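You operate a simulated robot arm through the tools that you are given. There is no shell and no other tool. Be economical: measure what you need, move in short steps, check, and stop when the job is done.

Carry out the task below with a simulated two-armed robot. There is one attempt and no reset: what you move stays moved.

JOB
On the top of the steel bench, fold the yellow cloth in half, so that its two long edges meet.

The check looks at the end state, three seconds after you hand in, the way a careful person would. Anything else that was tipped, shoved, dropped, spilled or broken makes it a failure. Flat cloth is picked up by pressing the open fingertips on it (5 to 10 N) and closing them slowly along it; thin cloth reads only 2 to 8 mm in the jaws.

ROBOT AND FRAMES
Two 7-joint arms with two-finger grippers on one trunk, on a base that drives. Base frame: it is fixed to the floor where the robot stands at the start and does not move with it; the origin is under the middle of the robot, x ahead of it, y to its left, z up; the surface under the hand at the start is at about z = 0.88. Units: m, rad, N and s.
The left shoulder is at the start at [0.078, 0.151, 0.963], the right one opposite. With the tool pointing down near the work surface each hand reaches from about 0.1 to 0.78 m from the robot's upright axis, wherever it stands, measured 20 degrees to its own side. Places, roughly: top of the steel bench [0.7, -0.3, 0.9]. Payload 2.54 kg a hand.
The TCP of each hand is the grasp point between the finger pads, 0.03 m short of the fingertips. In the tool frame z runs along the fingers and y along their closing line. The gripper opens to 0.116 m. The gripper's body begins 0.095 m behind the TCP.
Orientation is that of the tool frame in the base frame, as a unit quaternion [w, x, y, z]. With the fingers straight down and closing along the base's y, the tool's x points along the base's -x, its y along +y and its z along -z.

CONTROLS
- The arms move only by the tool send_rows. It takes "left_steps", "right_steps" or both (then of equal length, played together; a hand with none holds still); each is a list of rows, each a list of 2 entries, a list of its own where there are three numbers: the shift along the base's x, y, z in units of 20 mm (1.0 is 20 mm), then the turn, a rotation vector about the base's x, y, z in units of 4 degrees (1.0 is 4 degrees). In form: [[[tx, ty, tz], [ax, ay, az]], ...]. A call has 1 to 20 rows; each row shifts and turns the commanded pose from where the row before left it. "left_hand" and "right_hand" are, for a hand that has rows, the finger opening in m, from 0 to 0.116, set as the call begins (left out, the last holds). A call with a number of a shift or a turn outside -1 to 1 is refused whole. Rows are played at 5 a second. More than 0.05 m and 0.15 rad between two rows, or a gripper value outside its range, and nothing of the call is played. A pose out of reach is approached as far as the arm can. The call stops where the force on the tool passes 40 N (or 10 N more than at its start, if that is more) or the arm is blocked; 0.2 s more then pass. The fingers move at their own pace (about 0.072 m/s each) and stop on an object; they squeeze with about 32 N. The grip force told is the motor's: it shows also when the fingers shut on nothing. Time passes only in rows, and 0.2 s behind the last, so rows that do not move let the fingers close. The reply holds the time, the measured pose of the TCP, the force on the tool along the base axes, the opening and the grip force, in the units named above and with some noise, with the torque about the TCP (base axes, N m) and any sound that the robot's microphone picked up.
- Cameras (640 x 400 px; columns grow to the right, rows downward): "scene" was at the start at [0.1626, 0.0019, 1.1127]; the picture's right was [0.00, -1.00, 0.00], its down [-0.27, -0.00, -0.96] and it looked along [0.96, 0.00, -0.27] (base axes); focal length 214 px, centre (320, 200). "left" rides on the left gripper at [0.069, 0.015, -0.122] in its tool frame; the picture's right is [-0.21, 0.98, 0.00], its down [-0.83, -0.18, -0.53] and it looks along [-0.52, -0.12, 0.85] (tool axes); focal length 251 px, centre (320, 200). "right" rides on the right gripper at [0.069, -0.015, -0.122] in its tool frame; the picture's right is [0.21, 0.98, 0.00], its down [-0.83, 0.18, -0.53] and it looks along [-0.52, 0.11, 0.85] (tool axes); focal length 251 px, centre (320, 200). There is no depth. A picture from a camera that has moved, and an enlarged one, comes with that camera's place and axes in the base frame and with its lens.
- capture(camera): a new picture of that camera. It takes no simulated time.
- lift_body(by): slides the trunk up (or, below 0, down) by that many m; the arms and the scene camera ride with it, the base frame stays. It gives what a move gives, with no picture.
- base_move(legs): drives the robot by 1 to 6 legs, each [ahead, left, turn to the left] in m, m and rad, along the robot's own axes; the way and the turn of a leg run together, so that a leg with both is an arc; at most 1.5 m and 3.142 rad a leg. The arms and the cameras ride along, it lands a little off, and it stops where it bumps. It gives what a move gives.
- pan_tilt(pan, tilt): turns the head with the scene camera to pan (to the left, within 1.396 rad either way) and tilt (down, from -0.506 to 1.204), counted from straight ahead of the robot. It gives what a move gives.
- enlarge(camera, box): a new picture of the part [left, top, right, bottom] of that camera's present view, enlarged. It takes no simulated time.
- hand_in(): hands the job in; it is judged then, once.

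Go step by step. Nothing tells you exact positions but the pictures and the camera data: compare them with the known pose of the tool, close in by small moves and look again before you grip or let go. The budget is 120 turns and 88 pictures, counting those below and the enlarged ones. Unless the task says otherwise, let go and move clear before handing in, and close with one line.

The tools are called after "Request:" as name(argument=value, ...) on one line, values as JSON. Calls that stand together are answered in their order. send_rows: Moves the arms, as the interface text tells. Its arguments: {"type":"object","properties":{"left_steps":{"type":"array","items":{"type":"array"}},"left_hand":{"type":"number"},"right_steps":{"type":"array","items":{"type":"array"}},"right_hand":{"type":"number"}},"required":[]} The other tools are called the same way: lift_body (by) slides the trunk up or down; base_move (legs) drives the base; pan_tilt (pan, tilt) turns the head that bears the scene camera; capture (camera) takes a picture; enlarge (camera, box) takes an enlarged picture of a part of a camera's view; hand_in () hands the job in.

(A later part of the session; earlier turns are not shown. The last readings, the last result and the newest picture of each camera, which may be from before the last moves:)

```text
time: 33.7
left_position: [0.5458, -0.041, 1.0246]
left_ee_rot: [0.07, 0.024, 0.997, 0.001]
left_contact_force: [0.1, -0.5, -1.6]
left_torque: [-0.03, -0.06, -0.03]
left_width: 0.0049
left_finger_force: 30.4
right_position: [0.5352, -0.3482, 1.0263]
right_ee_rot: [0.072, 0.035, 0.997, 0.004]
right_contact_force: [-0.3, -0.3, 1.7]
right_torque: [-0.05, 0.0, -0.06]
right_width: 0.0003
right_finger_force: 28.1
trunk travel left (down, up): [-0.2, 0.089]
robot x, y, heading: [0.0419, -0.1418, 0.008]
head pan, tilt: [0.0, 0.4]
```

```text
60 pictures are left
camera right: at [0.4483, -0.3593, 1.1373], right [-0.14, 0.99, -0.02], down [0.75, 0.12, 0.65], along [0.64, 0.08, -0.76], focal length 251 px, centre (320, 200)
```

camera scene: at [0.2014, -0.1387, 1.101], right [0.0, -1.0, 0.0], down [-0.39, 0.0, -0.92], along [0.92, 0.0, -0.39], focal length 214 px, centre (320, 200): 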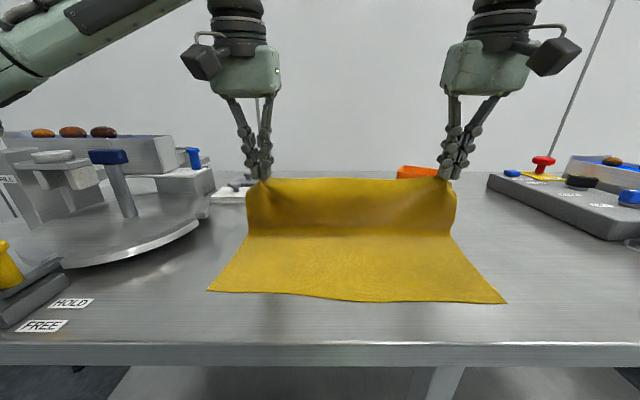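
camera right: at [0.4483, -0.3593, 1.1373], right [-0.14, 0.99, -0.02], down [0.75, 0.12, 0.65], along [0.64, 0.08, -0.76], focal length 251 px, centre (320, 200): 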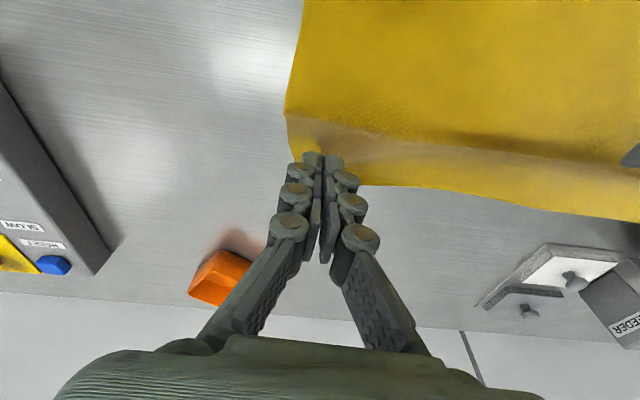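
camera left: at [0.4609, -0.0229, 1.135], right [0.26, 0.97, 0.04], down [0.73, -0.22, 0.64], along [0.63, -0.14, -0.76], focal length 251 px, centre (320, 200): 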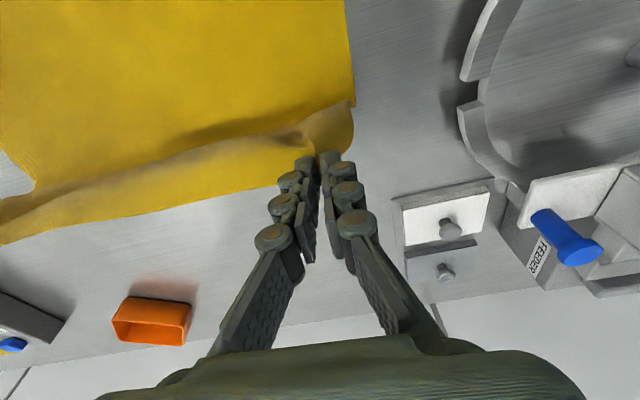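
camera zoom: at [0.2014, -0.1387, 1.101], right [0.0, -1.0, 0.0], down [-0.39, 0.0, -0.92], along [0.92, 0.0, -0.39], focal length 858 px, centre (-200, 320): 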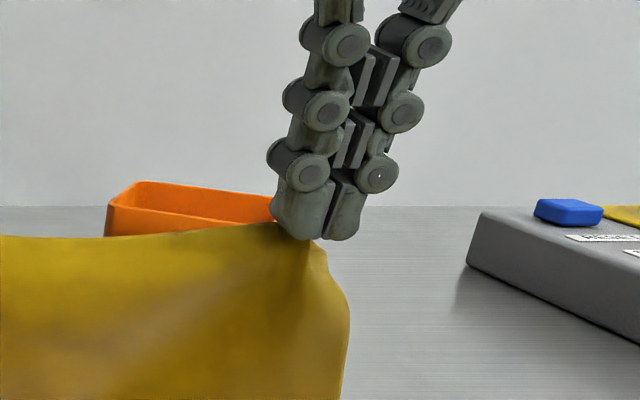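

The right grip holds by the tips only, so I continue slower, backward and down with tilt.

Request:
send_rows(left_steps=[[[-0.47, 0, -0.1], [0, -0.5, 0]], [[-0.47, 0, -0.1], [0, -0.5, 0]], [[-0.47, 0, -0.1], [0, -0.5, 0]], [[-0.47, 0, -0.1], [0, -0.5, 0]], [[-0.47, 0, -0.1], [0, -0.5, 0]], [[-0.47, 0, -0.1], [0, -0.5, 0]], [[-0.37, 0, -0.22], [0, -0.33, 0]], [[-0.37, 0, -0.22], [0, -0.33, 0]], [[-0.37, 0, -0.22], [0, -0.33, 0]], [[-0.37, 0, -0.22], [0, -0.33, 0]], [[-0.37, 0, -0.22], [0, -0.33, 0]], [[-0.37, 0, -0.22], [0, -0.33, 0]]], right_steps=[[[-0.47, 0, -0.1], [0, -0.5, 0]], [[-0.47, 0, -0.1], [0, -0.5, 0]], [[-0.47, 0, -0.1], [0, -0.5, 0]], [[-0.47, 0, -0.1], [0, -0.5, 0]], [[-0.47, 0, -0.1], [0, -0.5, 0]], [[-0.47, 0, -0.1], [0, -0.5, 0]], [[-0.37, 0, -0.22], [0, -0.33, 0]], [[-0.37, 0, -0.22], [0, -0.33, 0]], [[-0.37, 0, -0.22], [0, -0.33, 0]], [[-0.37, 0, -0.22], [0, -0.33, 0]], [[-0.37, 0, -0.22], [0, -0.33, 0]], [[-0.37, 0, -0.22], [0, -0.33, 0]]])

Request:
capture(camera="scene")

Request:
capture(camera="right")

Request:
capture(camera="left")

```text
time: 36.3
left_position: [0.4456, -0.0402, 0.9864]
left_ee_rot: [0.242, 0.022, 0.97, 0.005]
left_contact_force: [1.3, 0.2, -1.5]
left_torque: [-0.03, 0.01, 0.01]
left_width: 0.0046
left_finger_force: 36.2
right_position: [0.4331, -0.3461, 0.987]
right_ee_rot: [0.242, 0.033, 0.97, 0.01]
right_contact_force: [0.2, -0.1, 0.5]
right_torque: [-0.05, 0.04, -0.03]
right_width: 0.0026
right_finger_force: 35.0
trunk travel left (down, up): [-0.2, 0.089]
robot x, y, heading: [0.041, -0.1423, 0.01]
head pan, tilt: [0.0, 0.4]
```

```text
59 pictures are left
camera scene: at [0.2017, -0.1387, 1.101], right [0.0, -1.0, 0.0], down [-0.39, 0.0, -0.92], along [0.92, 0.0, -0.39], focal length 214 px, centre (320, 200)
```

scene: 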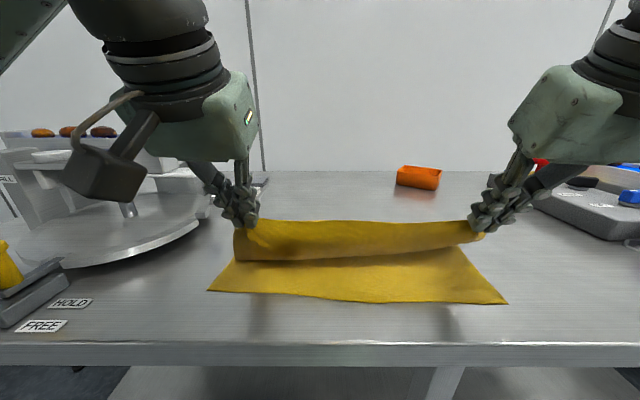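

```text
58 pictures are left
camera right: at [0.3138, -0.3589, 1.0612], right [-0.13, 0.99, -0.07], down [0.49, 0.12, 0.87], along [0.86, 0.08, -0.5], focal length 251 px, centre (320, 200)
```

right: 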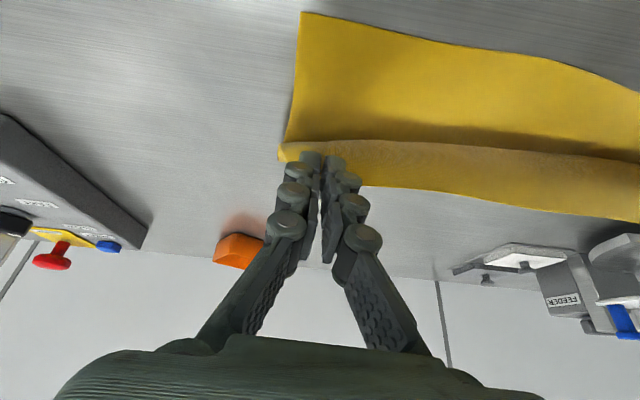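

```text
57 pictures are left
camera left: at [0.328, -0.0222, 1.0612], right [0.23, 0.97, 0.12], down [0.47, -0.22, 0.85], along [0.85, -0.14, -0.5], focal length 251 px, centre (320, 200)
```

left: 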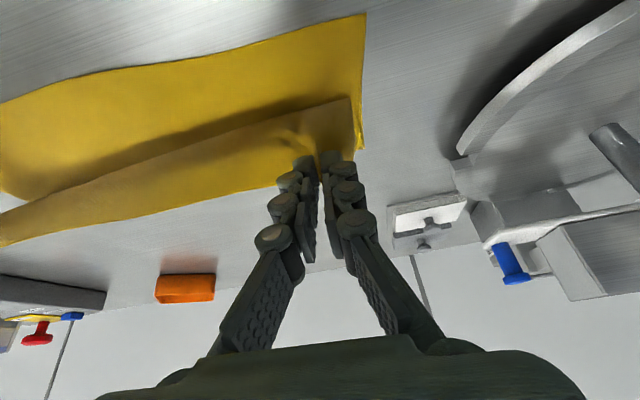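

The fold is progressing well. I zoom in to understand how the hanging part curls before lowering.

Request:
enlarge(camera="scene", box=[200, 180, 320, 310])

Request:
enlarge(camera="left", box=[250, 60, 400, 220])

```text
3.08 times, centred on (260, 245) of scene
camera zoom: at [0.2017, -0.1387, 1.101], right [0.0, -1.0, 0.0], down [-0.39, 0.0, -0.92], along [0.92, 0.0, -0.39], focal length 660 px, centre (505, 62)
```

zoom: 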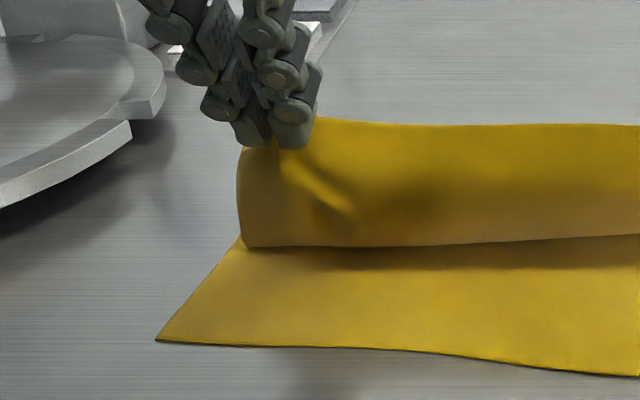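

```text
2.50 times, centred on (325, 140) of left
camera zoom: at [0.328, -0.0222, 1.0612], right [0.23, 0.97, 0.12], down [0.47, -0.22, 0.85], along [0.85, -0.14, -0.5], focal length 629 px, centre (308, 350)
```

zoom: 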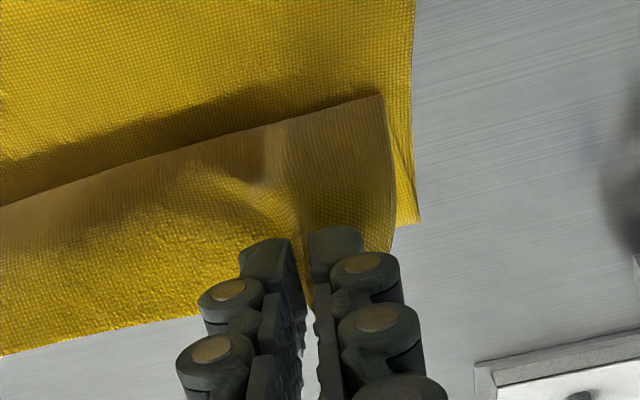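

The flap curls toward me in front of the fingertips, so I tilt the hands further and bring them back and down until the flap is nearly taut over the near edge.

Request:
send_rows(left_steps=[[[-0.24, 0, -0.38], [0, -0.625, 0]], [[-0.24, 0, -0.38], [0, -0.625, 0]], [[-0.24, 0, -0.38], [0, -0.625, 0]], [[-0.24, 0, -0.38], [0, -0.625, 0]], [[-0.24, 0, -0.38], [0, -0.625, 0]], [[-0.24, 0, -0.38], [0, -0.625, 0]], [[-0.24, 0, -0.38], [0, -0.625, 0]], [[-0.24, 0, -0.38], [0, -0.625, 0]]], right_steps=[[[-0.29, 0, -0.385], [0, -0.625, 0]], [[-0.29, 0, -0.385], [0, -0.625, 0]], [[-0.29, 0, -0.385], [0, -0.625, 0]], [[-0.29, 0, -0.385], [0, -0.625, 0]], [[-0.29, 0, -0.385], [0, -0.625, 0]], [[-0.29, 0, -0.385], [0, -0.625, 0]], [[-0.29, 0, -0.385], [0, -0.625, 0]], [[-0.29, 0, -0.385], [0, -0.625, 0]]])

Request:
capture(camera="scene")

Request:
capture(camera="right")

Request:
capture(camera="left")

```text
time: 38.1
left_position: [0.4375, -0.0685, 0.9546]
left_ee_rot: [0.406, 0.022, 0.914, 0.009]
left_contact_force: [-1.3, -1.6, 2.7]
left_torque: [0.01, -0.04, 0.04]
left_width: 0.0009
left_finger_force: 32.8
left hand out of reach, approached as far as the arm can: row 6, 7, 8
right_position: [0.4515, -0.3429, 1.0026]
right_ee_rot: [0.406, 0.031, 0.913, 0.016]
right_contact_force: [-0.2, 0.0, 0.1]
right_torque: [-0.01, 0.07, -0.01]
right_width: 0.0025
right_finger_force: 36.1
right hand out of reach, approached as far as the arm can: row 4, 5, 6, 7, 8
trunk travel left (down, up): [-0.2, 0.089]
robot x, y, heading: [0.0403, -0.1405, 0.007]
head pan, tilt: [0.0, 0.4]
```

```text
54 pictures are left
camera scene: at [0.2019, -0.1387, 1.1009], right [0.0, -1.0, 0.0], down [-0.39, 0.0, -0.92], along [0.92, 0.0, -0.39], focal length 214 px, centre (320, 200)
```

scene: 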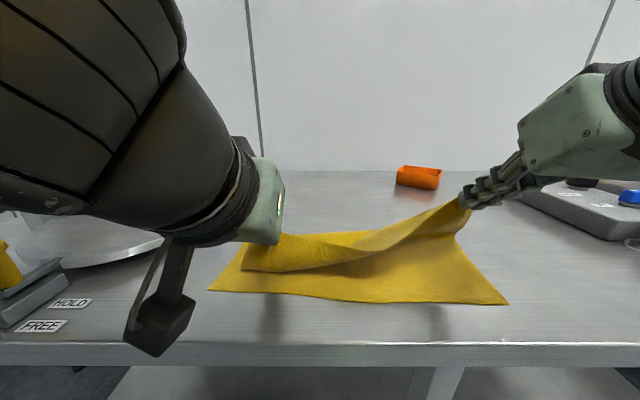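

```text
53 pictures are left
camera right: at [0.3138, -0.3545, 1.0324], right [-0.1, 0.99, -0.11], down [0.16, 0.12, 0.98], along [0.98, 0.08, -0.17], focal length 251 px, centre (320, 200)
```

right: 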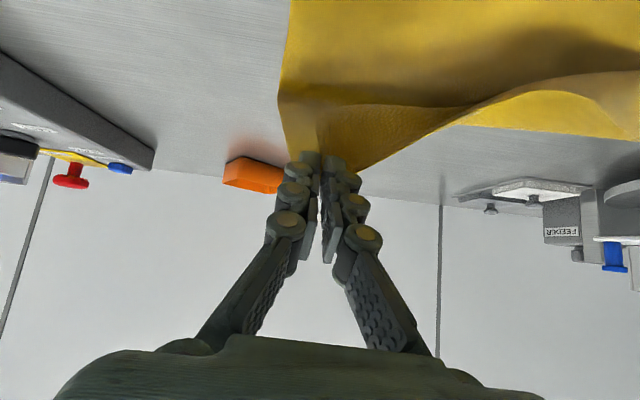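

```text
52 pictures are left
camera left: at [0.3016, -0.0497, 0.9863], right [0.17, 0.97, 0.19], down [0.15, -0.22, 0.96], along [0.97, -0.14, -0.18], focal length 251 px, centre (320, 200)
```

left: 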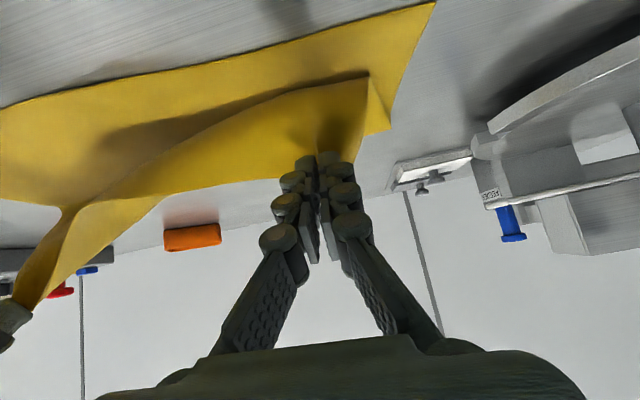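

That tilt is out of reach this close in. I untilt somewhat, lower both hands, and recentre the left hand.

Request:
send_rows(left_steps=[[[0.1, 0.24, 0], [0, 0.6, 0]], [[0.1, 0.24, 0], [0, 0.6, 0]], [[0, 0.24, 0], [0, 0.6, 0]], [[0, 0.24, -0.1], [0, 0.6, 0]], [[0, 0.24, -0.2], [0, 0.6, 0]], [[0, 0.24, -0.3], [0, 0.6, 0]]], right_steps=[[[0, 0, -0.3], [0, 0.6, 0]], [[0, 0, -0.5], [0, 0.6, 0]], [[0, 0, -0.5], [0, 0.6, 0]], [[0, 0, -0.5], [0, 0.6, 0]], [[0, 0, -0.5], [0, 0.6, 0]], [[0, 0, -0.5], [0, 0.6, 0]]])

Request:
capture(camera="scene")

```text
time: 39.5
left_position: [0.4399, -0.0384, 0.943]
left_ee_rot: [0.288, 0.022, 0.957, 0.007]
left_contact_force: [-0.5, -0.9, 3.4]
left_torque: [-0.04, 0.04, 0.01]
left_width: 0.0
left_finger_force: 27.2
right_position: [0.4516, -0.3438, 0.9473]
right_ee_rot: [0.288, 0.034, 0.957, 0.01]
right_contact_force: [-1.0, -0.8, 1.6]
right_torque: [0.01, 0.06, 0.03]
right_width: 0.0012
right_finger_force: 33.2
trunk travel left (down, up): [-0.2, 0.089]
robot x, y, heading: [0.0403, -0.1377, 0.007]
head pan, tilt: [0.0, 0.4]
```

```text
51 pictures are left
camera scene: at [0.202, -0.1386, 1.1009], right [0.0, -1.0, 0.0], down [-0.39, 0.0, -0.92], along [0.92, 0.0, -0.39], focal length 214 px, centre (320, 200)
```

scene: 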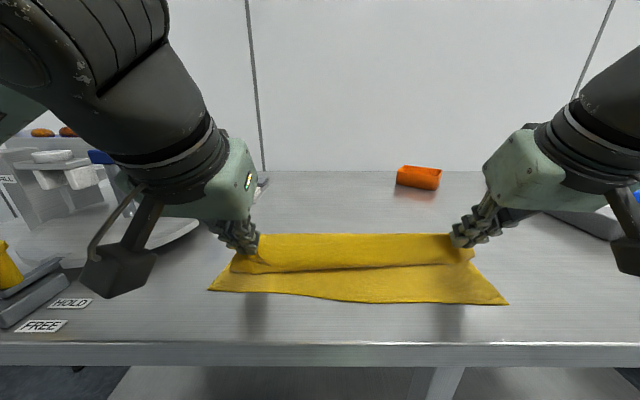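

Good recovery. Now I draw both hands back to the near edge at low height, watching reach.

Request:
send_rows(left_steps=[[[-0.23, 0, -0.1], [0, 0, 0]], [[-0.23, 0, -0.1], [0, 0, 0]], [[-0.23, 0, -0.1], [0, 0, 0]], [[-0.23, 0, -0.1], [0, 0, 0]], [[-0.23, 0, -0.1], [0, 0, 0]], [[-0.23, 0, -0.1], [0, 0, 0]]], right_steps=[[[-0.5, 0, -0.12], [0, 0, 0]], [[-0.5, 0, -0.12], [0, 0, 0]], [[-0.5, 0, -0.12], [0, 0, 0]], [[-0.5, 0, -0.12], [0, 0, 0]], [[-0.5, 0, -0.12], [0, 0, 0]], [[-0.5, 0, -0.12], [0, 0, 0]]])

Request:
capture(camera="scene")

Request:
capture(camera="left")

Request:
capture(camera="right")

```text
time: 40.9
left_position: [0.4138, -0.0382, 0.9316]
left_ee_rot: [0.288, 0.022, 0.957, 0.006]
left_contact_force: [0.9, 0.2, -0.3]
left_torque: [0.02, 0.01, 0.01]
left_width: 0.002
left_finger_force: 28.8
right_position: [0.4157, -0.3405, 0.9571]
right_ee_rot: [0.289, 0.034, 0.957, 0.011]
right_contact_force: [-1.5, 0.1, 0.9]
right_torque: [0.0, 0.04, 0.02]
right_width: 0.0001
right_finger_force: 30.4
right hand out of reach, approached as far as the arm can: row 3, 4, 5, 6
trunk travel left (down, up): [-0.2, 0.089]
robot x, y, heading: [0.0416, -0.1421, 0.006]
head pan, tilt: [0.0, 0.4]
```

```text
50 pictures are left
camera scene: at [0.2019, -0.1386, 1.1009], right [0.0, -1.0, 0.0], down [-0.39, 0.0, -0.92], along [0.92, 0.0, -0.39], focal length 214 px, centre (320, 200)
```

scene: 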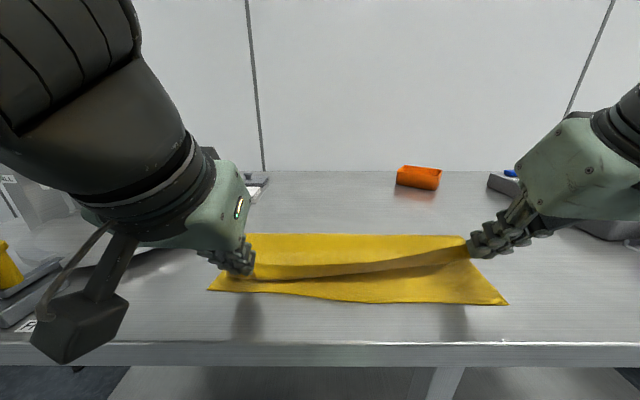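

```text
49 pictures are left
camera left: at [0.29, -0.0201, 0.9955], right [0.22, 0.97, 0.14], down [0.39, -0.22, 0.9], along [0.9, -0.14, -0.42], focal length 251 px, centre (320, 200)
```

left: 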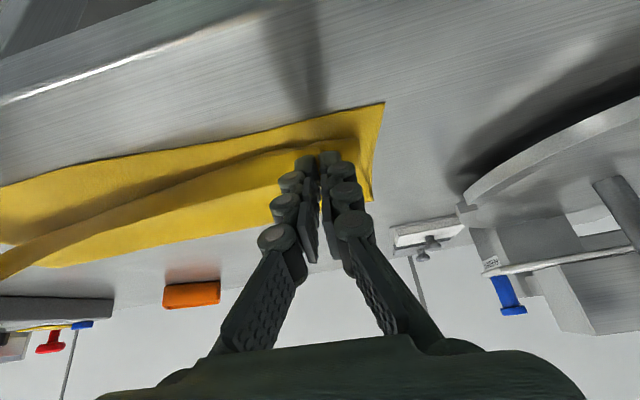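

```text
48 pictures are left
camera right: at [0.2893, -0.3531, 1.0199], right [-0.12, 0.99, -0.08], down [0.4, 0.12, 0.91], along [0.91, 0.08, -0.41], focal length 251 px, centre (320, 200)
```

right: 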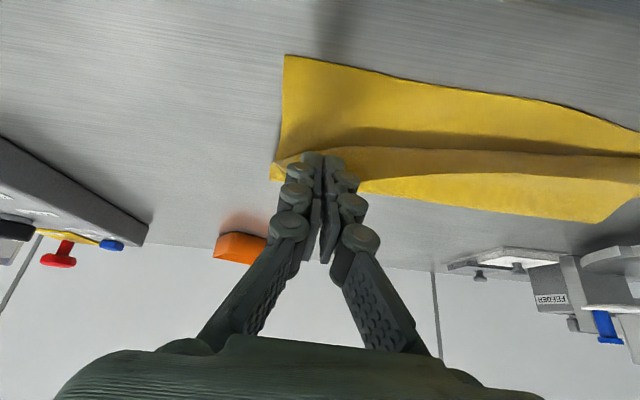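

The right arm is at its inner limit. I move both hands forward a bit and then back the base up about 5 cm to gain room.

Request:
send_rows(left_steps=[[[0.5, 0, 0.1], [0, 0, 0]], [[0.5, 0, 0.1], [0, 0, 0]], [[0.5, 0, 0.1], [0, 0, 0]], [[0.5, 0, 0], [0, 0, 0]], [[0, 0, 0], [0, 0, 0]]], right_steps=[[[0.5, 0, 0], [0, 0, 0]], [[0.5, 0, -0.3], [0, 0, 0]], [[0.5, 0, -0.3], [0, 0, 0]], [[0.2, 0, -0.2], [0, 0, 0]], [[0, 0, 0], [0, 0, 0]]])

Request:
base_move(legs=[[-0.05, 0, 0]])

Request:
capture(camera="scene")

Request:
capture(camera="right")

```text
time: 42.1
left_position: [0.4543, -0.0385, 0.9389]
left_ee_rot: [0.288, 0.023, 0.957, 0.007]
left_contact_force: [-2.7, -1.1, 3.8]
left_torque: [-0.04, -0.01, -0.04]
left_width: 0.0005
left_finger_force: 29.4
right_position: [0.45, -0.3416, 0.9404]
right_ee_rot: [0.289, 0.033, 0.957, 0.011]
right_contact_force: [1.5, 0.2, -1.7]
right_torque: [-0.05, 0.04, -0.04]
right_width: 0.0031
right_finger_force: 35.8
trunk travel left (down, up): [-0.2, 0.089]
robot x, y, heading: [0.0415, -0.1395, 0.005]
head pan, tilt: [0.0, 0.4]
```

```text
time: 43.0
left_position: [0.4016, -0.0395, 0.9387]
left_ee_rot: [0.289, 0.022, 0.957, 0.007]
left_contact_force: [2.6, -0.6, -1.9]
left_torque: [-0.01, -0.02, 0.0]
left_width: 0.0039
left_finger_force: 35.3
right_position: [0.4002, -0.3423, 0.9418]
right_ee_rot: [0.29, 0.032, 0.956, 0.012]
right_contact_force: [-2.1, -0.4, 1.6]
right_torque: [-0.01, 0.04, -0.02]
right_width: 0.0016
right_finger_force: 34.5
trunk travel left (down, up): [-0.2, 0.089]
robot x, y, heading: [-0.0106, -0.1414, 0.005]
head pan, tilt: [0.0, 0.4]
```

```text
47 pictures are left
camera scene: at [0.1513, -0.1387, 1.1011], right [0.0, -1.0, 0.0], down [-0.39, 0.0, -0.92], along [0.92, 0.0, -0.39], focal length 214 px, centre (320, 200)
```

scene: 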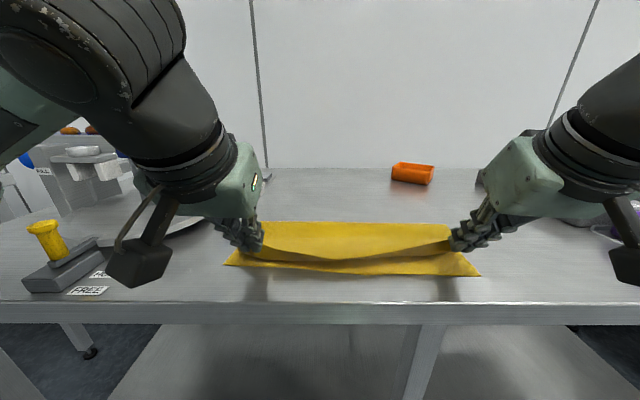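

```text
46 pictures are left
camera right: at [0.2735, -0.3535, 1.0042], right [-0.12, 0.99, -0.08], down [0.4, 0.12, 0.91], along [0.91, 0.08, -0.41], focal length 251 px, centre (320, 200)
```

right: 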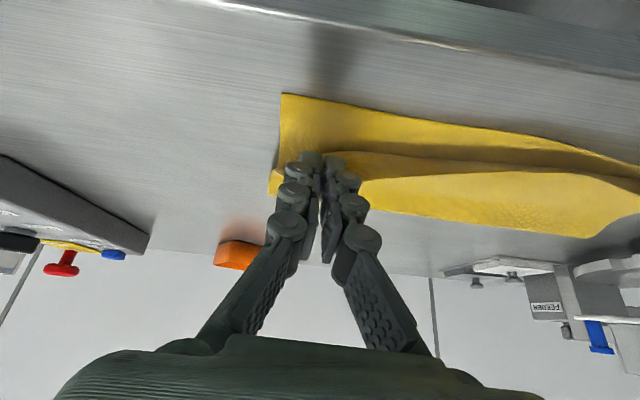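

The base backed up and the cloth's near edge stayed put (0.415/0.393). Now I lower onto the near edge with more tilt.

Request:
send_rows(left_steps=[[[0, 0, -0.26], [0, -0.8, 0]], [[0, 0, -0.26], [0, -0.8, 0]], [[0, 0, -0.26], [0, -0.8, 0]], [[0, 0, -0.26], [0, -0.8, 0]], [[0, 0, -0.26], [0, -0.8, 0]]], right_steps=[[[-0.15, 0, -0.29], [0, -0.8, 0]], [[-0.15, 0, -0.29], [0, -0.8, 0]], [[-0.15, 0, -0.29], [0, -0.8, 0]], [[-0.15, 0, -0.29], [0, -0.8, 0]], [[-0.15, 0, -0.29], [0, -0.8, 0]]])

Request:
capture(camera="scene")

Request:
capture(camera="right")

Request:
capture(camera="left")

```text
time: 44.2
left_position: [0.4266, -0.0551, 0.9279]
left_ee_rot: [0.419, 0.021, 0.908, 0.01]
left_contact_force: [1.2, 0.1, -0.7]
left_torque: [-0.02, 0.0, 0.0]
left_width: 0.0044
left_finger_force: 30.7
left hand out of reach, approached as far as the arm can: row 3, 4, 5
right_position: [0.449, -0.3357, 0.9639]
right_ee_rot: [0.419, 0.03, 0.907, 0.016]
right_contact_force: [1.3, 0.2, -0.6]
right_torque: [0.0, -0.03, 0.0]
right_width: 0.0026
right_finger_force: 30.9
right hand out of reach, approached as far as the arm can: row 1, 2, 3, 4, 5
trunk travel left (down, up): [-0.2, 0.089]
robot x, y, heading: [-0.0083, -0.143, 0.007]
head pan, tilt: [0.0, 0.4]
```

```text
45 pictures are left
camera scene: at [0.1518, -0.1387, 1.1009], right [0.0, -1.0, 0.0], down [-0.39, 0.0, -0.92], along [0.92, 0.0, -0.39], focal length 214 px, centre (320, 200)
```

scene: 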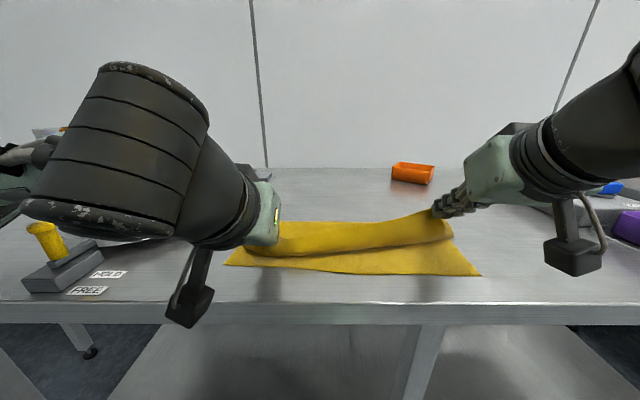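

```text
44 pictures are left
camera right: at [0.3101, -0.3477, 0.9891], right [-0.1, 0.99, -0.11], down [0.14, 0.12, 0.98], along [0.99, 0.08, -0.15], focal length 251 px, centre (320, 200)
```

right: 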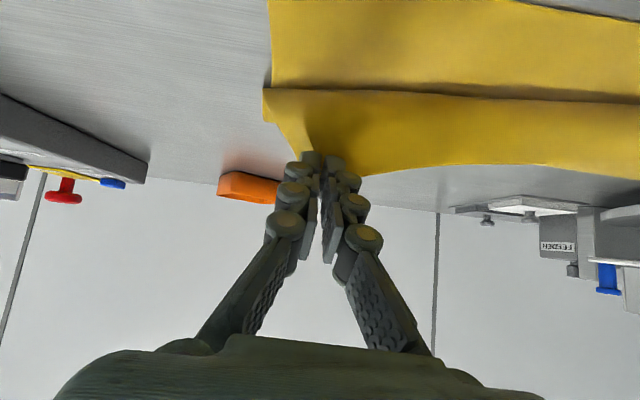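

```text
43 pictures are left
camera left: at [0.2906, -0.0377, 0.9556], right [0.17, 0.97, 0.2], down [0.13, -0.22, 0.97], along [0.98, -0.14, -0.16], focal length 251 px, centre (320, 200)
```

left: 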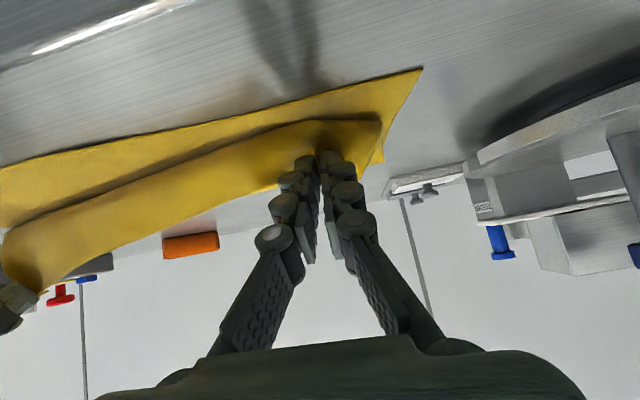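

Tilting beyond about 35° isn't reachable. I go back to ~33° and lower both hands onto the near edge.

Request:
send_rows(left_steps=[[[0, 0.1, 0], [0, 0.7, 0]], [[0, 0.1, 0], [0, 0.7, 0]], [[0, 0.1, 0], [0, 0.7, 0]], [[-0.11, 0.1, 0], [0, 0.7, 0]], [[-0.2, 0.1, -0.1], [0, 0.7, 0]], [[-0.2, 0.1, -0.1], [0, 0.5, 0]], [[-0.2, 0.1, -0.1], [0, 0, 0]], [[-0.17, 0.1, -0.2], [0, 0, 0]]], right_steps=[[[0, 0, 0], [0, 0.7, 0]], [[0, 0, -0.3], [0, 0.7, 0]], [[-0.2, 0, -0.4], [0, 0.7, 0]], [[-0.5, -0.08, -0.4], [0, 0.7, 0]], [[-0.5, -0.08, -0.4], [0, 0.7, 0]], [[-0.5, -0.08, -0.3], [0, 0.5, 0]], [[-0.5, -0.08, -0.3], [0, 0, 0]], [[-0.5, 0, -0.2], [0, 0, 0]]])

Request:
capture(camera="scene")

Request:
capture(camera="right")

Request:
capture(camera="left")

```text
time: 46.0
left_position: [0.4081, -0.0398, 0.9188]
left_ee_rot: [0.288, 0.022, 0.957, 0.007]
left_contact_force: [2.2, 0.1, -0.9]
left_torque: [-0.02, 0.01, 0.0]
left_width: 0.0044
left_finger_force: 35.7
right_position: [0.3987, -0.3417, 0.92]
right_ee_rot: [0.287, 0.033, 0.957, 0.012]
right_contact_force: [1.4, -0.1, -1.4]
right_torque: [0.0, 0.01, 0.01]
right_width: 0.003
right_finger_force: 30.5
right hand out of reach, approached as far as the arm can: row 8
trunk travel left (down, up): [-0.2, 0.089]
robot x, y, heading: [-0.0083, -0.1443, 0.005]
head pan, tilt: [0.0, 0.4]
```

```text
42 pictures are left
camera scene: at [0.1518, -0.1387, 1.1009], right [0.0, -1.0, 0.0], down [-0.39, 0.0, -0.92], along [0.92, 0.0, -0.39], focal length 214 px, centre (320, 200)
```

scene: 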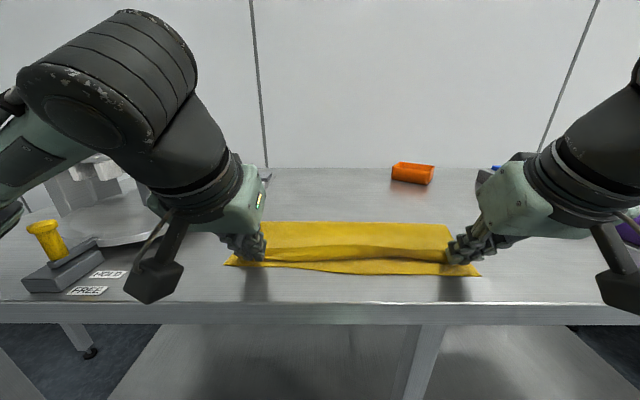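

```text
41 pictures are left
camera right: at [0.2728, -0.3533, 0.9837], right [-0.12, 0.99, -0.08], down [0.4, 0.12, 0.91], along [0.91, 0.08, -0.41], focal length 251 px, centre (320, 200)
```

right: 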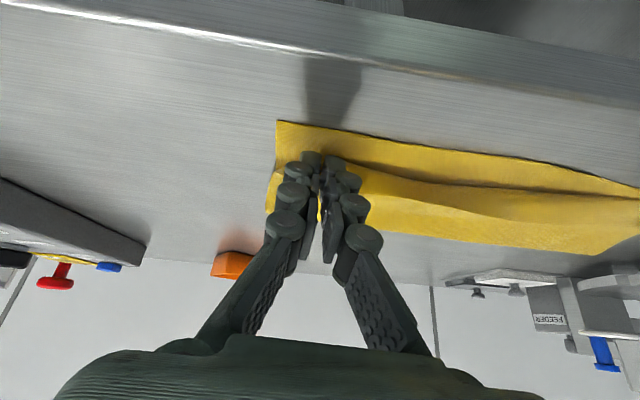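

```text
40 pictures are left
camera left: at [0.285, -0.0211, 0.9821], right [0.22, 0.97, 0.14], down [0.39, -0.22, 0.9], along [0.9, -0.14, -0.42], focal length 251 px, centre (320, 200)
```

left: 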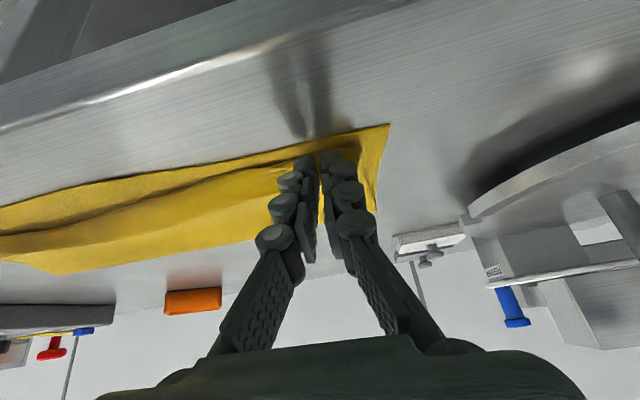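

Both tips are now low near the near edge. I zoom in to see how the flap's edge lies.

Request:
enlarge(camera="scene", box=[215, 205, 355, 290])

Request:
enlarge(camera="scene", box=[355, 205, 495, 290])

```text
4.57 times, centred on (285, 248) of scene
camera zoom: at [0.1518, -0.1387, 1.1009], right [0.0, -1.0, 0.0], down [-0.39, 0.0, -0.92], along [0.92, 0.0, -0.39], focal length 980 px, centre (480, -17)
```

zoom: 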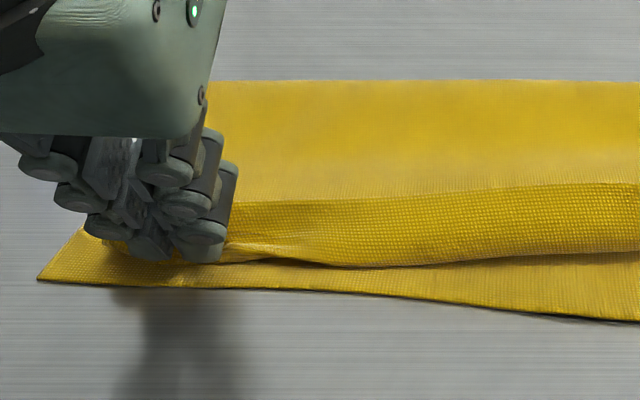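

```text
4.57 times, centred on (425, 248) of scene
camera zoom: at [0.1518, -0.1387, 1.1009], right [0.0, -1.0, 0.0], down [-0.39, 0.0, -0.92], along [0.92, 0.0, -0.39], focal length 980 px, centre (-160, -17)
```

zoom: 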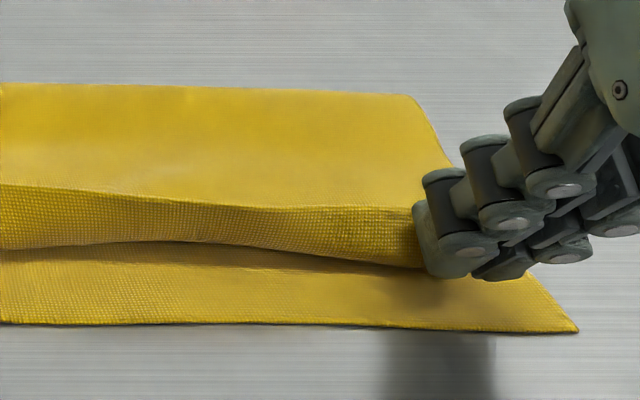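

The flap is back at the near edge, with its last ~1.5 cm still standing up where it is gripped. I bring the right hand back another centimetre with slightly less tilt.

Request:
send_rows(right_steps=[[[-0.1, 0, 0.05], [0, 1, 0]], [[-0.15, 0, 0], [0, 1, 0]], [[-0.2, 0, -0.05], [0, 0, 0]], [[-0.1, 0, -0.1], [0, 0, 0]]], left_steps=[[[0, 0, -0.05], [0, 0, 0]], [[0, 0, -0.05], [0, 0, 0]], [[0, 0, -0.05], [0, 0, 0]], [[0, 0, 0], [0, 0, 0]]])

Request:
enlarge(camera="scene", box=[200, 190, 510, 300])

```text
time: 47.0
left_position: [0.4086, -0.0395, 0.9148]
left_ee_rot: [0.288, 0.022, 0.957, 0.008]
left_contact_force: [1.8, -0.1, -2.3]
left_torque: [0.03, 0.02, 0.0]
left_width: 0.0041
left_finger_force: 35.1
right_position: [0.387, -0.3438, 0.9182]
right_ee_rot: [0.222, 0.033, 0.974, 0.008]
right_contact_force: [0.9, 1.1, -1.9]
right_torque: [0.0, -0.04, -0.01]
right_width: 0.0029
right_finger_force: 35.6
trunk travel left (down, up): [-0.2, 0.089]
robot x, y, heading: [-0.0123, -0.1436, 0.006]
head pan, tilt: [0.0, 0.4]
```

```text
2.06 times, centred on (355, 245) of scene
camera zoom: at [0.1518, -0.1388, 1.1009], right [0.0, -1.0, 0.0], down [-0.39, 0.0, -0.92], along [0.92, 0.0, -0.39], focal length 443 px, centre (248, 107)
```

zoom: 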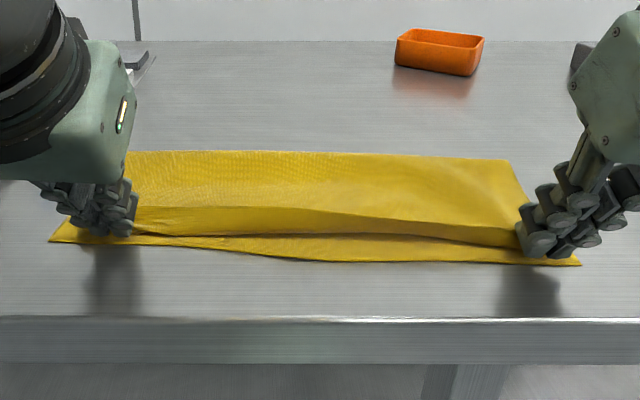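

Aligned well. Now I open the fingers slowly in place so the pinch spreads back.

Request:
send_rows(left_steps=[[[0, 0, 0], [0, 0, 0]], [[0, 0, 0], [0, 0, 0]]], right_steps=[[[0, 0, 0], [0, 0, 0]], [[0, 0, 0], [0, 0, 0]]], left_hand=0.02, right_hand=0.02)

Request:
send_rows(left_steps=[[[0, 0, 0], [0, 0, 0]], [[0, 0, 0], [0, 0, 0]], [[0, 0, 0], [0, 0, 0]]], right_steps=[[[0, 0, 0], [0, 0, 0]], [[0, 0, 0], [0, 0, 0]], [[0, 0, 0], [0, 0, 0]]], left_hand=0.045, right_hand=0.045)

Request:
enlarge(camera="scene", box=[200, 190, 510, 300])

Request:
capture(camera="left")

Request:
capture(camera="right")

```text
time: 47.6
left_position: [0.4087, -0.04, 0.9147]
left_ee_rot: [0.288, 0.021, 0.957, 0.008]
left_contact_force: [0.6, 0.3, -1.1]
left_torque: [-0.02, -0.01, 0.01]
left_width: 0.02
left_finger_force: 0.0
right_position: [0.3878, -0.3421, 0.918]
right_ee_rot: [0.221, 0.034, 0.975, 0.009]
right_contact_force: [-0.2, 0.2, -0.5]
right_torque: [0.0, 0.01, -0.01]
right_width: 0.0197
right_finger_force: 0.0
trunk travel left (down, up): [-0.2, 0.089]
robot x, y, heading: [-0.011, -0.1373, 0.006]
head pan, tilt: [0.0, 0.4]
```

```text
time: 48.4
left_position: [0.4097, -0.0388, 0.9149]
left_ee_rot: [0.289, 0.023, 0.957, 0.007]
left_contact_force: [0.0, 0.3, 0.1]
left_torque: [0.01, 0.02, -0.01]
left_width: 0.045
left_finger_force: 0.0
right_position: [0.3875, -0.3429, 0.9194]
right_ee_rot: [0.222, 0.034, 0.974, 0.008]
right_contact_force: [0.2, 0.8, -0.2]
right_torque: [0.01, 0.02, 0.02]
right_width: 0.0449
right_finger_force: 0.0
trunk travel left (down, up): [-0.2, 0.089]
robot x, y, heading: [-0.0121, -0.138, 0.001]
head pan, tilt: [0.0, 0.4]
```

```text
2.06 times, centred on (355, 245) of scene
camera zoom: at [0.1519, -0.1387, 1.1009], right [0.0, -1.0, 0.0], down [-0.39, 0.0, -0.92], along [0.92, 0.0, -0.39], focal length 443 px, centre (248, 107)
```

zoom: 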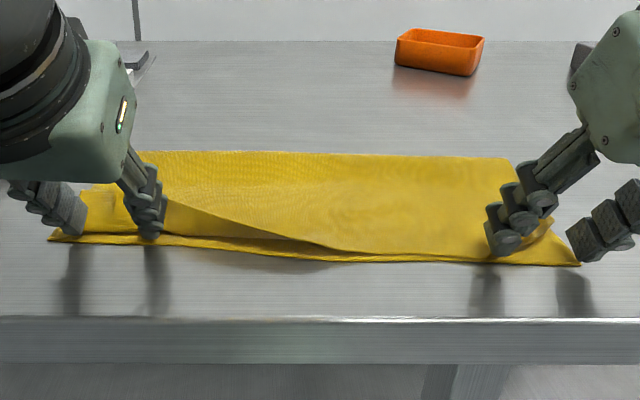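

```text
35 pictures are left
camera left: at [0.2851, -0.0209, 0.9786], right [0.22, 0.97, 0.14], down [0.39, -0.22, 0.9], along [0.9, -0.14, -0.42], focal length 251 px, centre (320, 200)
```

left: 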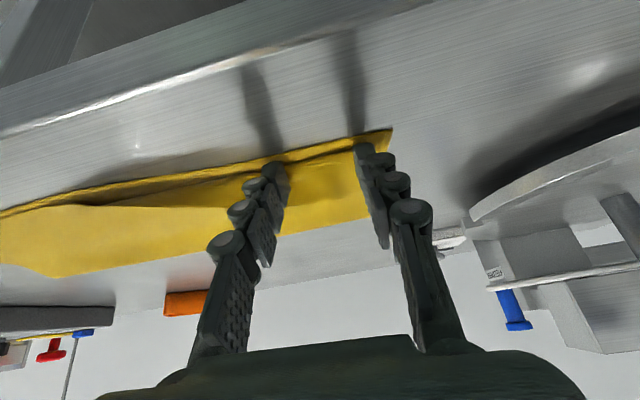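

```text
34 pictures are left
camera right: at [0.2716, -0.3539, 0.9982], right [-0.13, 0.99, -0.06], down [0.52, 0.12, 0.84], along [0.84, 0.08, -0.53], focal length 251 px, centre (320, 200)
```

right: 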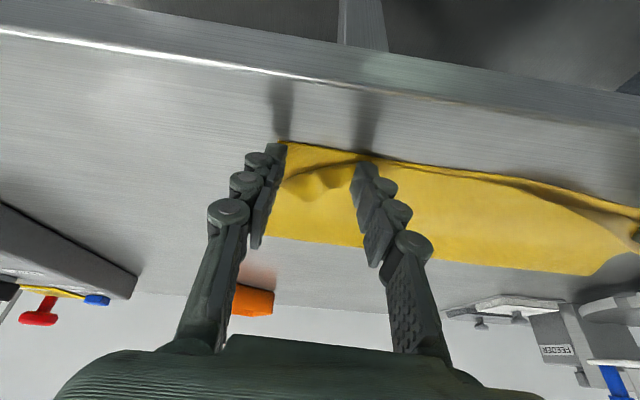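

The right half has flopped right onto the near edge; the left part still stands a little. I lift both hands away up and back to look.

Request:
send_rows(left_steps=[[[0, 0, 0.5], [0, 0, 0]], [[0, 0, 1], [0, 0, 0]], [[0, 0, 1], [0, 0, 0]], [[0, 0.5, 1], [0, 0.5, 0]], [[0, 1, 1], [0, 1, 0]], [[0, 1, 0.5], [0, 1, 0]]], right_steps=[[[0, 0, 0.5], [0, 0, 0]], [[0, 0, 1], [0, 0, 0]], [[0, 0, 1], [0, 0, 0]], [[0, -0.5, 1], [0, 0.5, 0]], [[0, -1, 1], [0, 1, 0]], [[0, -1, 0.5], [0, 1, 0]]])

Request:
capture(camera="scene")

Request:
enlarge(camera="scene", box=[200, 190, 510, 300])

```text
time: 49.8
left_position: [0.4102, 0.0134, 1.0161]
left_ee_rot: [0.204, 0.024, 0.979, 0.005]
left_contact_force: [-0.4, -0.4, 0.8]
left_torque: [0.0, -0.03, -0.01]
left_width: 0.045
left_finger_force: 0.0
right_position: [0.3844, -0.3934, 1.0172]
right_ee_rot: [0.135, 0.034, 0.99, 0.007]
right_contact_force: [-0.3, -0.4, 0.2]
right_torque: [-0.02, -0.01, -0.06]
right_width: 0.0449
right_finger_force: 0.0
trunk travel left (down, up): [-0.2, 0.089]
robot x, y, heading: [-0.0123, -0.1435, 0.002]
head pan, tilt: [0.0, 0.4]
```

```text
33 pictures are left
camera scene: at [0.1518, -0.1387, 1.1009], right [0.0, -1.0, 0.0], down [-0.39, 0.0, -0.92], along [0.92, 0.0, -0.39], focal length 214 px, centre (320, 200)
```

scene: 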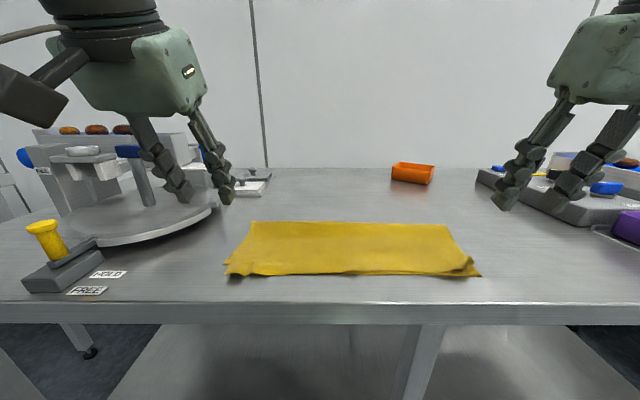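

```text
2.06 times, centred on (355, 245) of scene
camera zoom: at [0.1518, -0.1387, 1.1009], right [0.0, -1.0, 0.0], down [-0.39, 0.0, -0.92], along [0.92, 0.0, -0.39], focal length 443 px, centre (248, 107)
```

zoom: 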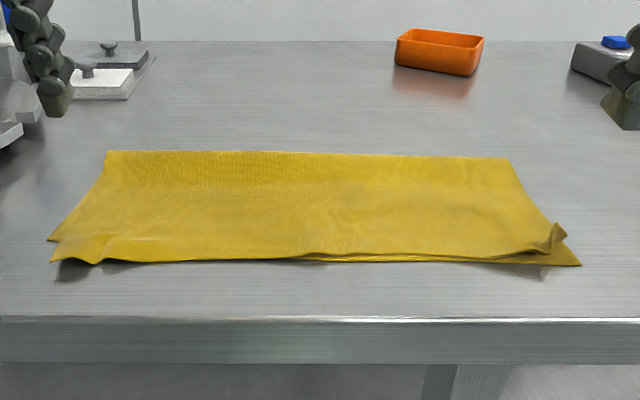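

The flap fell over onto the near edge nicely. I zoom in on both near corners.

Request:
enlarge(camera="scene", box=[215, 235, 315, 285])

Request:
enlarge(camera="scene", box=[400, 235, 500, 285])

Request:
capture(camera="left")

Request:
capture(camera="right")

```text
6.40 times, centred on (265, 260) of scene
camera zoom: at [0.1518, -0.1387, 1.1009], right [0.0, -1.0, 0.0], down [-0.39, 0.0, -0.92], along [0.92, 0.0, -0.39], focal length 1373 px, centre (672, -184)
```

zoom: 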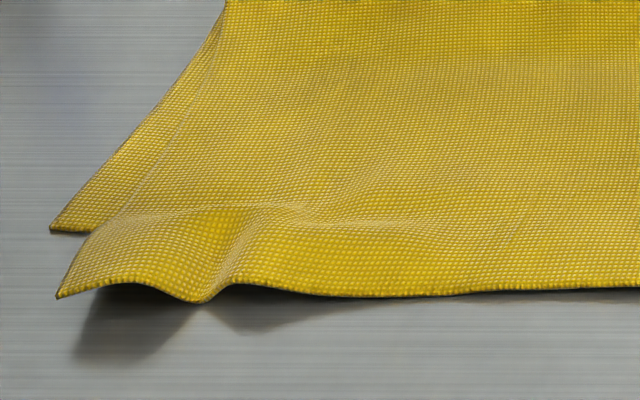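

```text
6.40 times, centred on (450, 260) of scene
camera zoom: at [0.1518, -0.1387, 1.1009], right [0.0, -1.0, 0.0], down [-0.39, 0.0, -0.92], along [0.92, 0.0, -0.39], focal length 1373 px, centre (-512, -184)
```

zoom: 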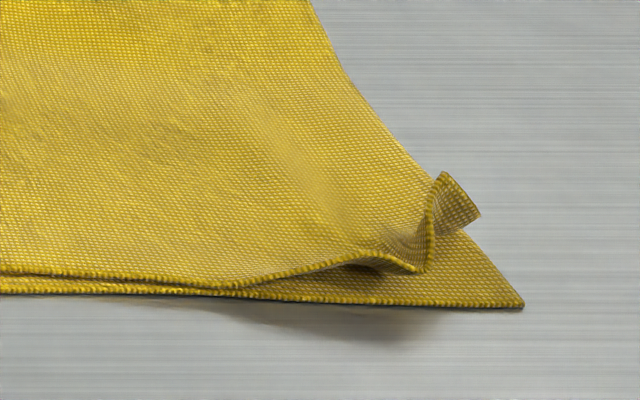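

```text
29 pictures are left
camera left: at [0.2986, 0.0306, 1.1005], right [0.24, 0.97, 0.1], down [0.54, -0.22, 0.82], along [0.81, -0.14, -0.57], focal length 251 px, centre (320, 200)
```

left: 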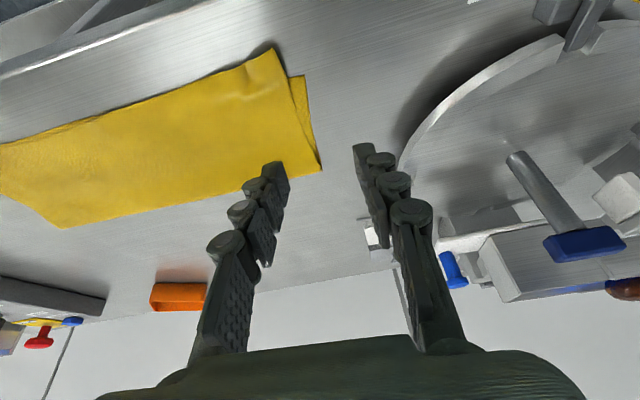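

```text
28 pictures are left
camera right: at [0.2857, -0.4042, 1.1169], right [-0.14, 0.99, -0.04], down [0.66, 0.12, 0.74], along [0.74, 0.08, -0.67], focal length 251 px, centre (320, 200)
```

right: 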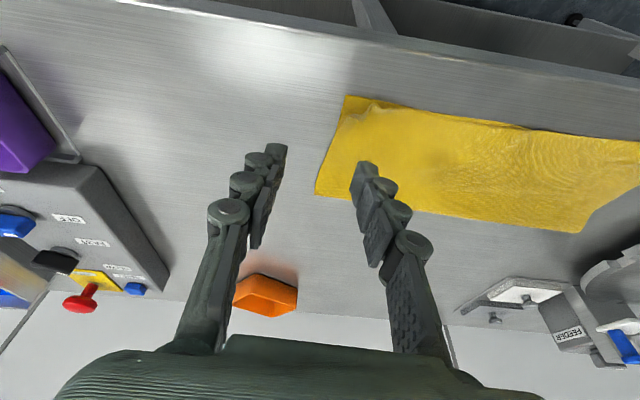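

The fold is good overall. The top-left corner overhangs the lower edge by about 2 cm, and the top-right corner has a small dog-ear, so I'll tidy both. First the left hand goes vertical above the overhanging corner.

Request:
send_rows(left_steps=[[[-0.07, -0.4, -0.2], [0, 0.98, 0]], [[-0.07, -0.4, -0.3], [0, 0.98, 0]], [[-0.07, -0.4, -0.6], [0, 0.98, 0]], [[-0.07, -0.4, -0.7], [0, 0.98, 0]], [[-0.06, -0.4, -0.7], [0, 0.98, 0]], [[-0.06, -0.4, -0.7], [0, 0.98, 0]]], left_hand=0.035)

Request:
capture(camera="left")

Request:
capture(camera="scene")

```text
time: 51.2
left_position: [0.4, -0.0383, 0.951]
left_ee_rot: [0.0, 0.024, 1.0, 0.001]
left_contact_force: [-0.7, -0.3, 0.0]
left_torque: [-0.02, 0.0, -0.04]
left_width: 0.035
left_finger_force: 0.2
right_position: [0.3866, -0.3932, 1.0183]
right_ee_rot: [0.136, 0.036, 0.99, 0.006]
right_contact_force: [-0.4, 0.0, 0.7]
right_torque: [-0.02, -0.04, -0.02]
right_width: 0.0448
right_finger_force: 0.0
trunk travel left (down, up): [-0.2, 0.089]
robot x, y, heading: [-0.0134, -0.1432, 0.003]
head pan, tilt: [0.0, 0.4]
```

```text
27 pictures are left
camera left: at [0.332, -0.0196, 1.0729], right [0.26, 0.97, 0.0], down [0.82, -0.22, 0.53], along [0.52, -0.14, -0.85], focal length 251 px, centre (320, 200)
```

left: 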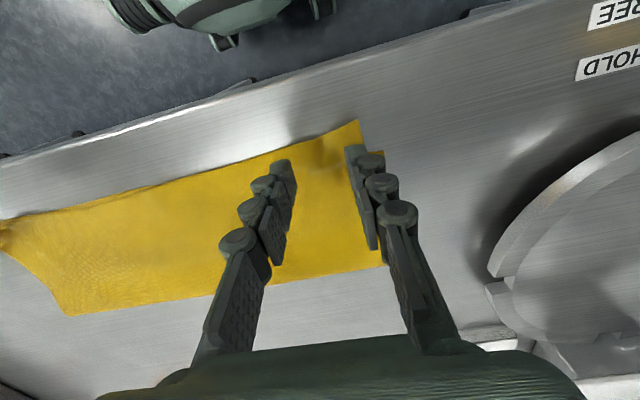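

```text
26 pictures are left
camera scene: at [0.152, -0.1388, 1.1009], right [0.0, -1.0, 0.0], down [-0.39, 0.0, -0.92], along [0.92, 0.0, -0.39], focal length 214 px, centre (320, 200)
```

scene: 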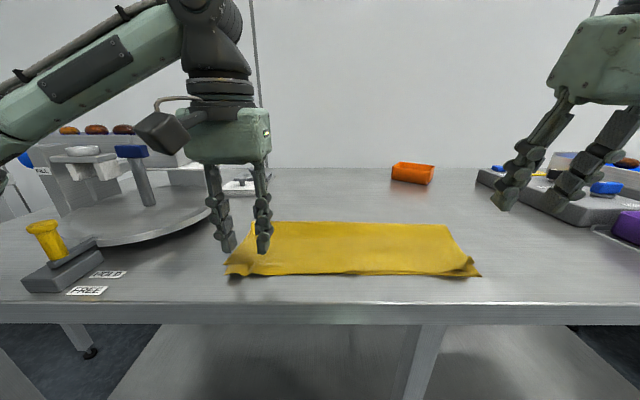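

From this view the top-left corner is at (0.387, −0.006) and the lower corner at (0.418, 0.010). I press on the overhanging strip, which is only the top layer, and pinch it.

Request:
send_rows(left_steps=[[[0, 0, -0.6], [0, 0, 0]], [[0, 0, -0.6], [0, 0, 0]], [[0, 0, -0.5], [0, 0, 0]], [[0, 0, -0.1], [0, 0, 0]], [[0, 0, -0.1], [0, 0, 0]]])

```text
time: 52.4
left_position: [0.3996, -0.0386, 0.9135]
left_ee_rot: [0.0, 0.024, 1.0, 0.0]
left_contact_force: [0.0, -0.3, 0.4]
left_torque: [-0.01, 0.02, -0.01]
left_width: 0.035
left_finger_force: 0.1
right_position: [0.3864, -0.3927, 1.0179]
right_ee_rot: [0.136, 0.035, 0.99, 0.007]
right_contact_force: [-0.6, -0.3, 0.4]
right_torque: [-0.02, 0.01, 0.03]
right_width: 0.0452
right_finger_force: 0.0
trunk travel left (down, up): [-0.2, 0.089]
robot x, y, heading: [-0.0097, -0.1413, 0.007]
head pan, tilt: [0.0, 0.4]
```

Request:
send_rows(left_steps=[[[0, 0, -0.06], [0, 0, 0]], [[0, 0, -0.06], [0, 0, 0]], [[0, 0, -0.04], [0, 0, 0]]])

```text
time: 53.2
left_position: [0.401, -0.0385, 0.9115]
left_ee_rot: [0.001, 0.024, 1.0, -0.001]
left_contact_force: [-2.7, 1.0, 16.8]
left_torque: [0.12, 0.01, 0.01]
left_width: 0.0362
left_finger_force: 0.9
right_position: [0.385, -0.3923, 1.019]
right_ee_rot: [0.137, 0.035, 0.99, 0.005]
right_contact_force: [-0.7, -0.5, 1.2]
right_torque: [-0.02, -0.01, -0.01]
right_width: 0.0451
right_finger_force: 0.0
trunk travel left (down, up): [-0.2, 0.089]
robot x, y, heading: [-0.0097, -0.1426, 0.001]
head pan, tilt: [0.0, 0.4]
```

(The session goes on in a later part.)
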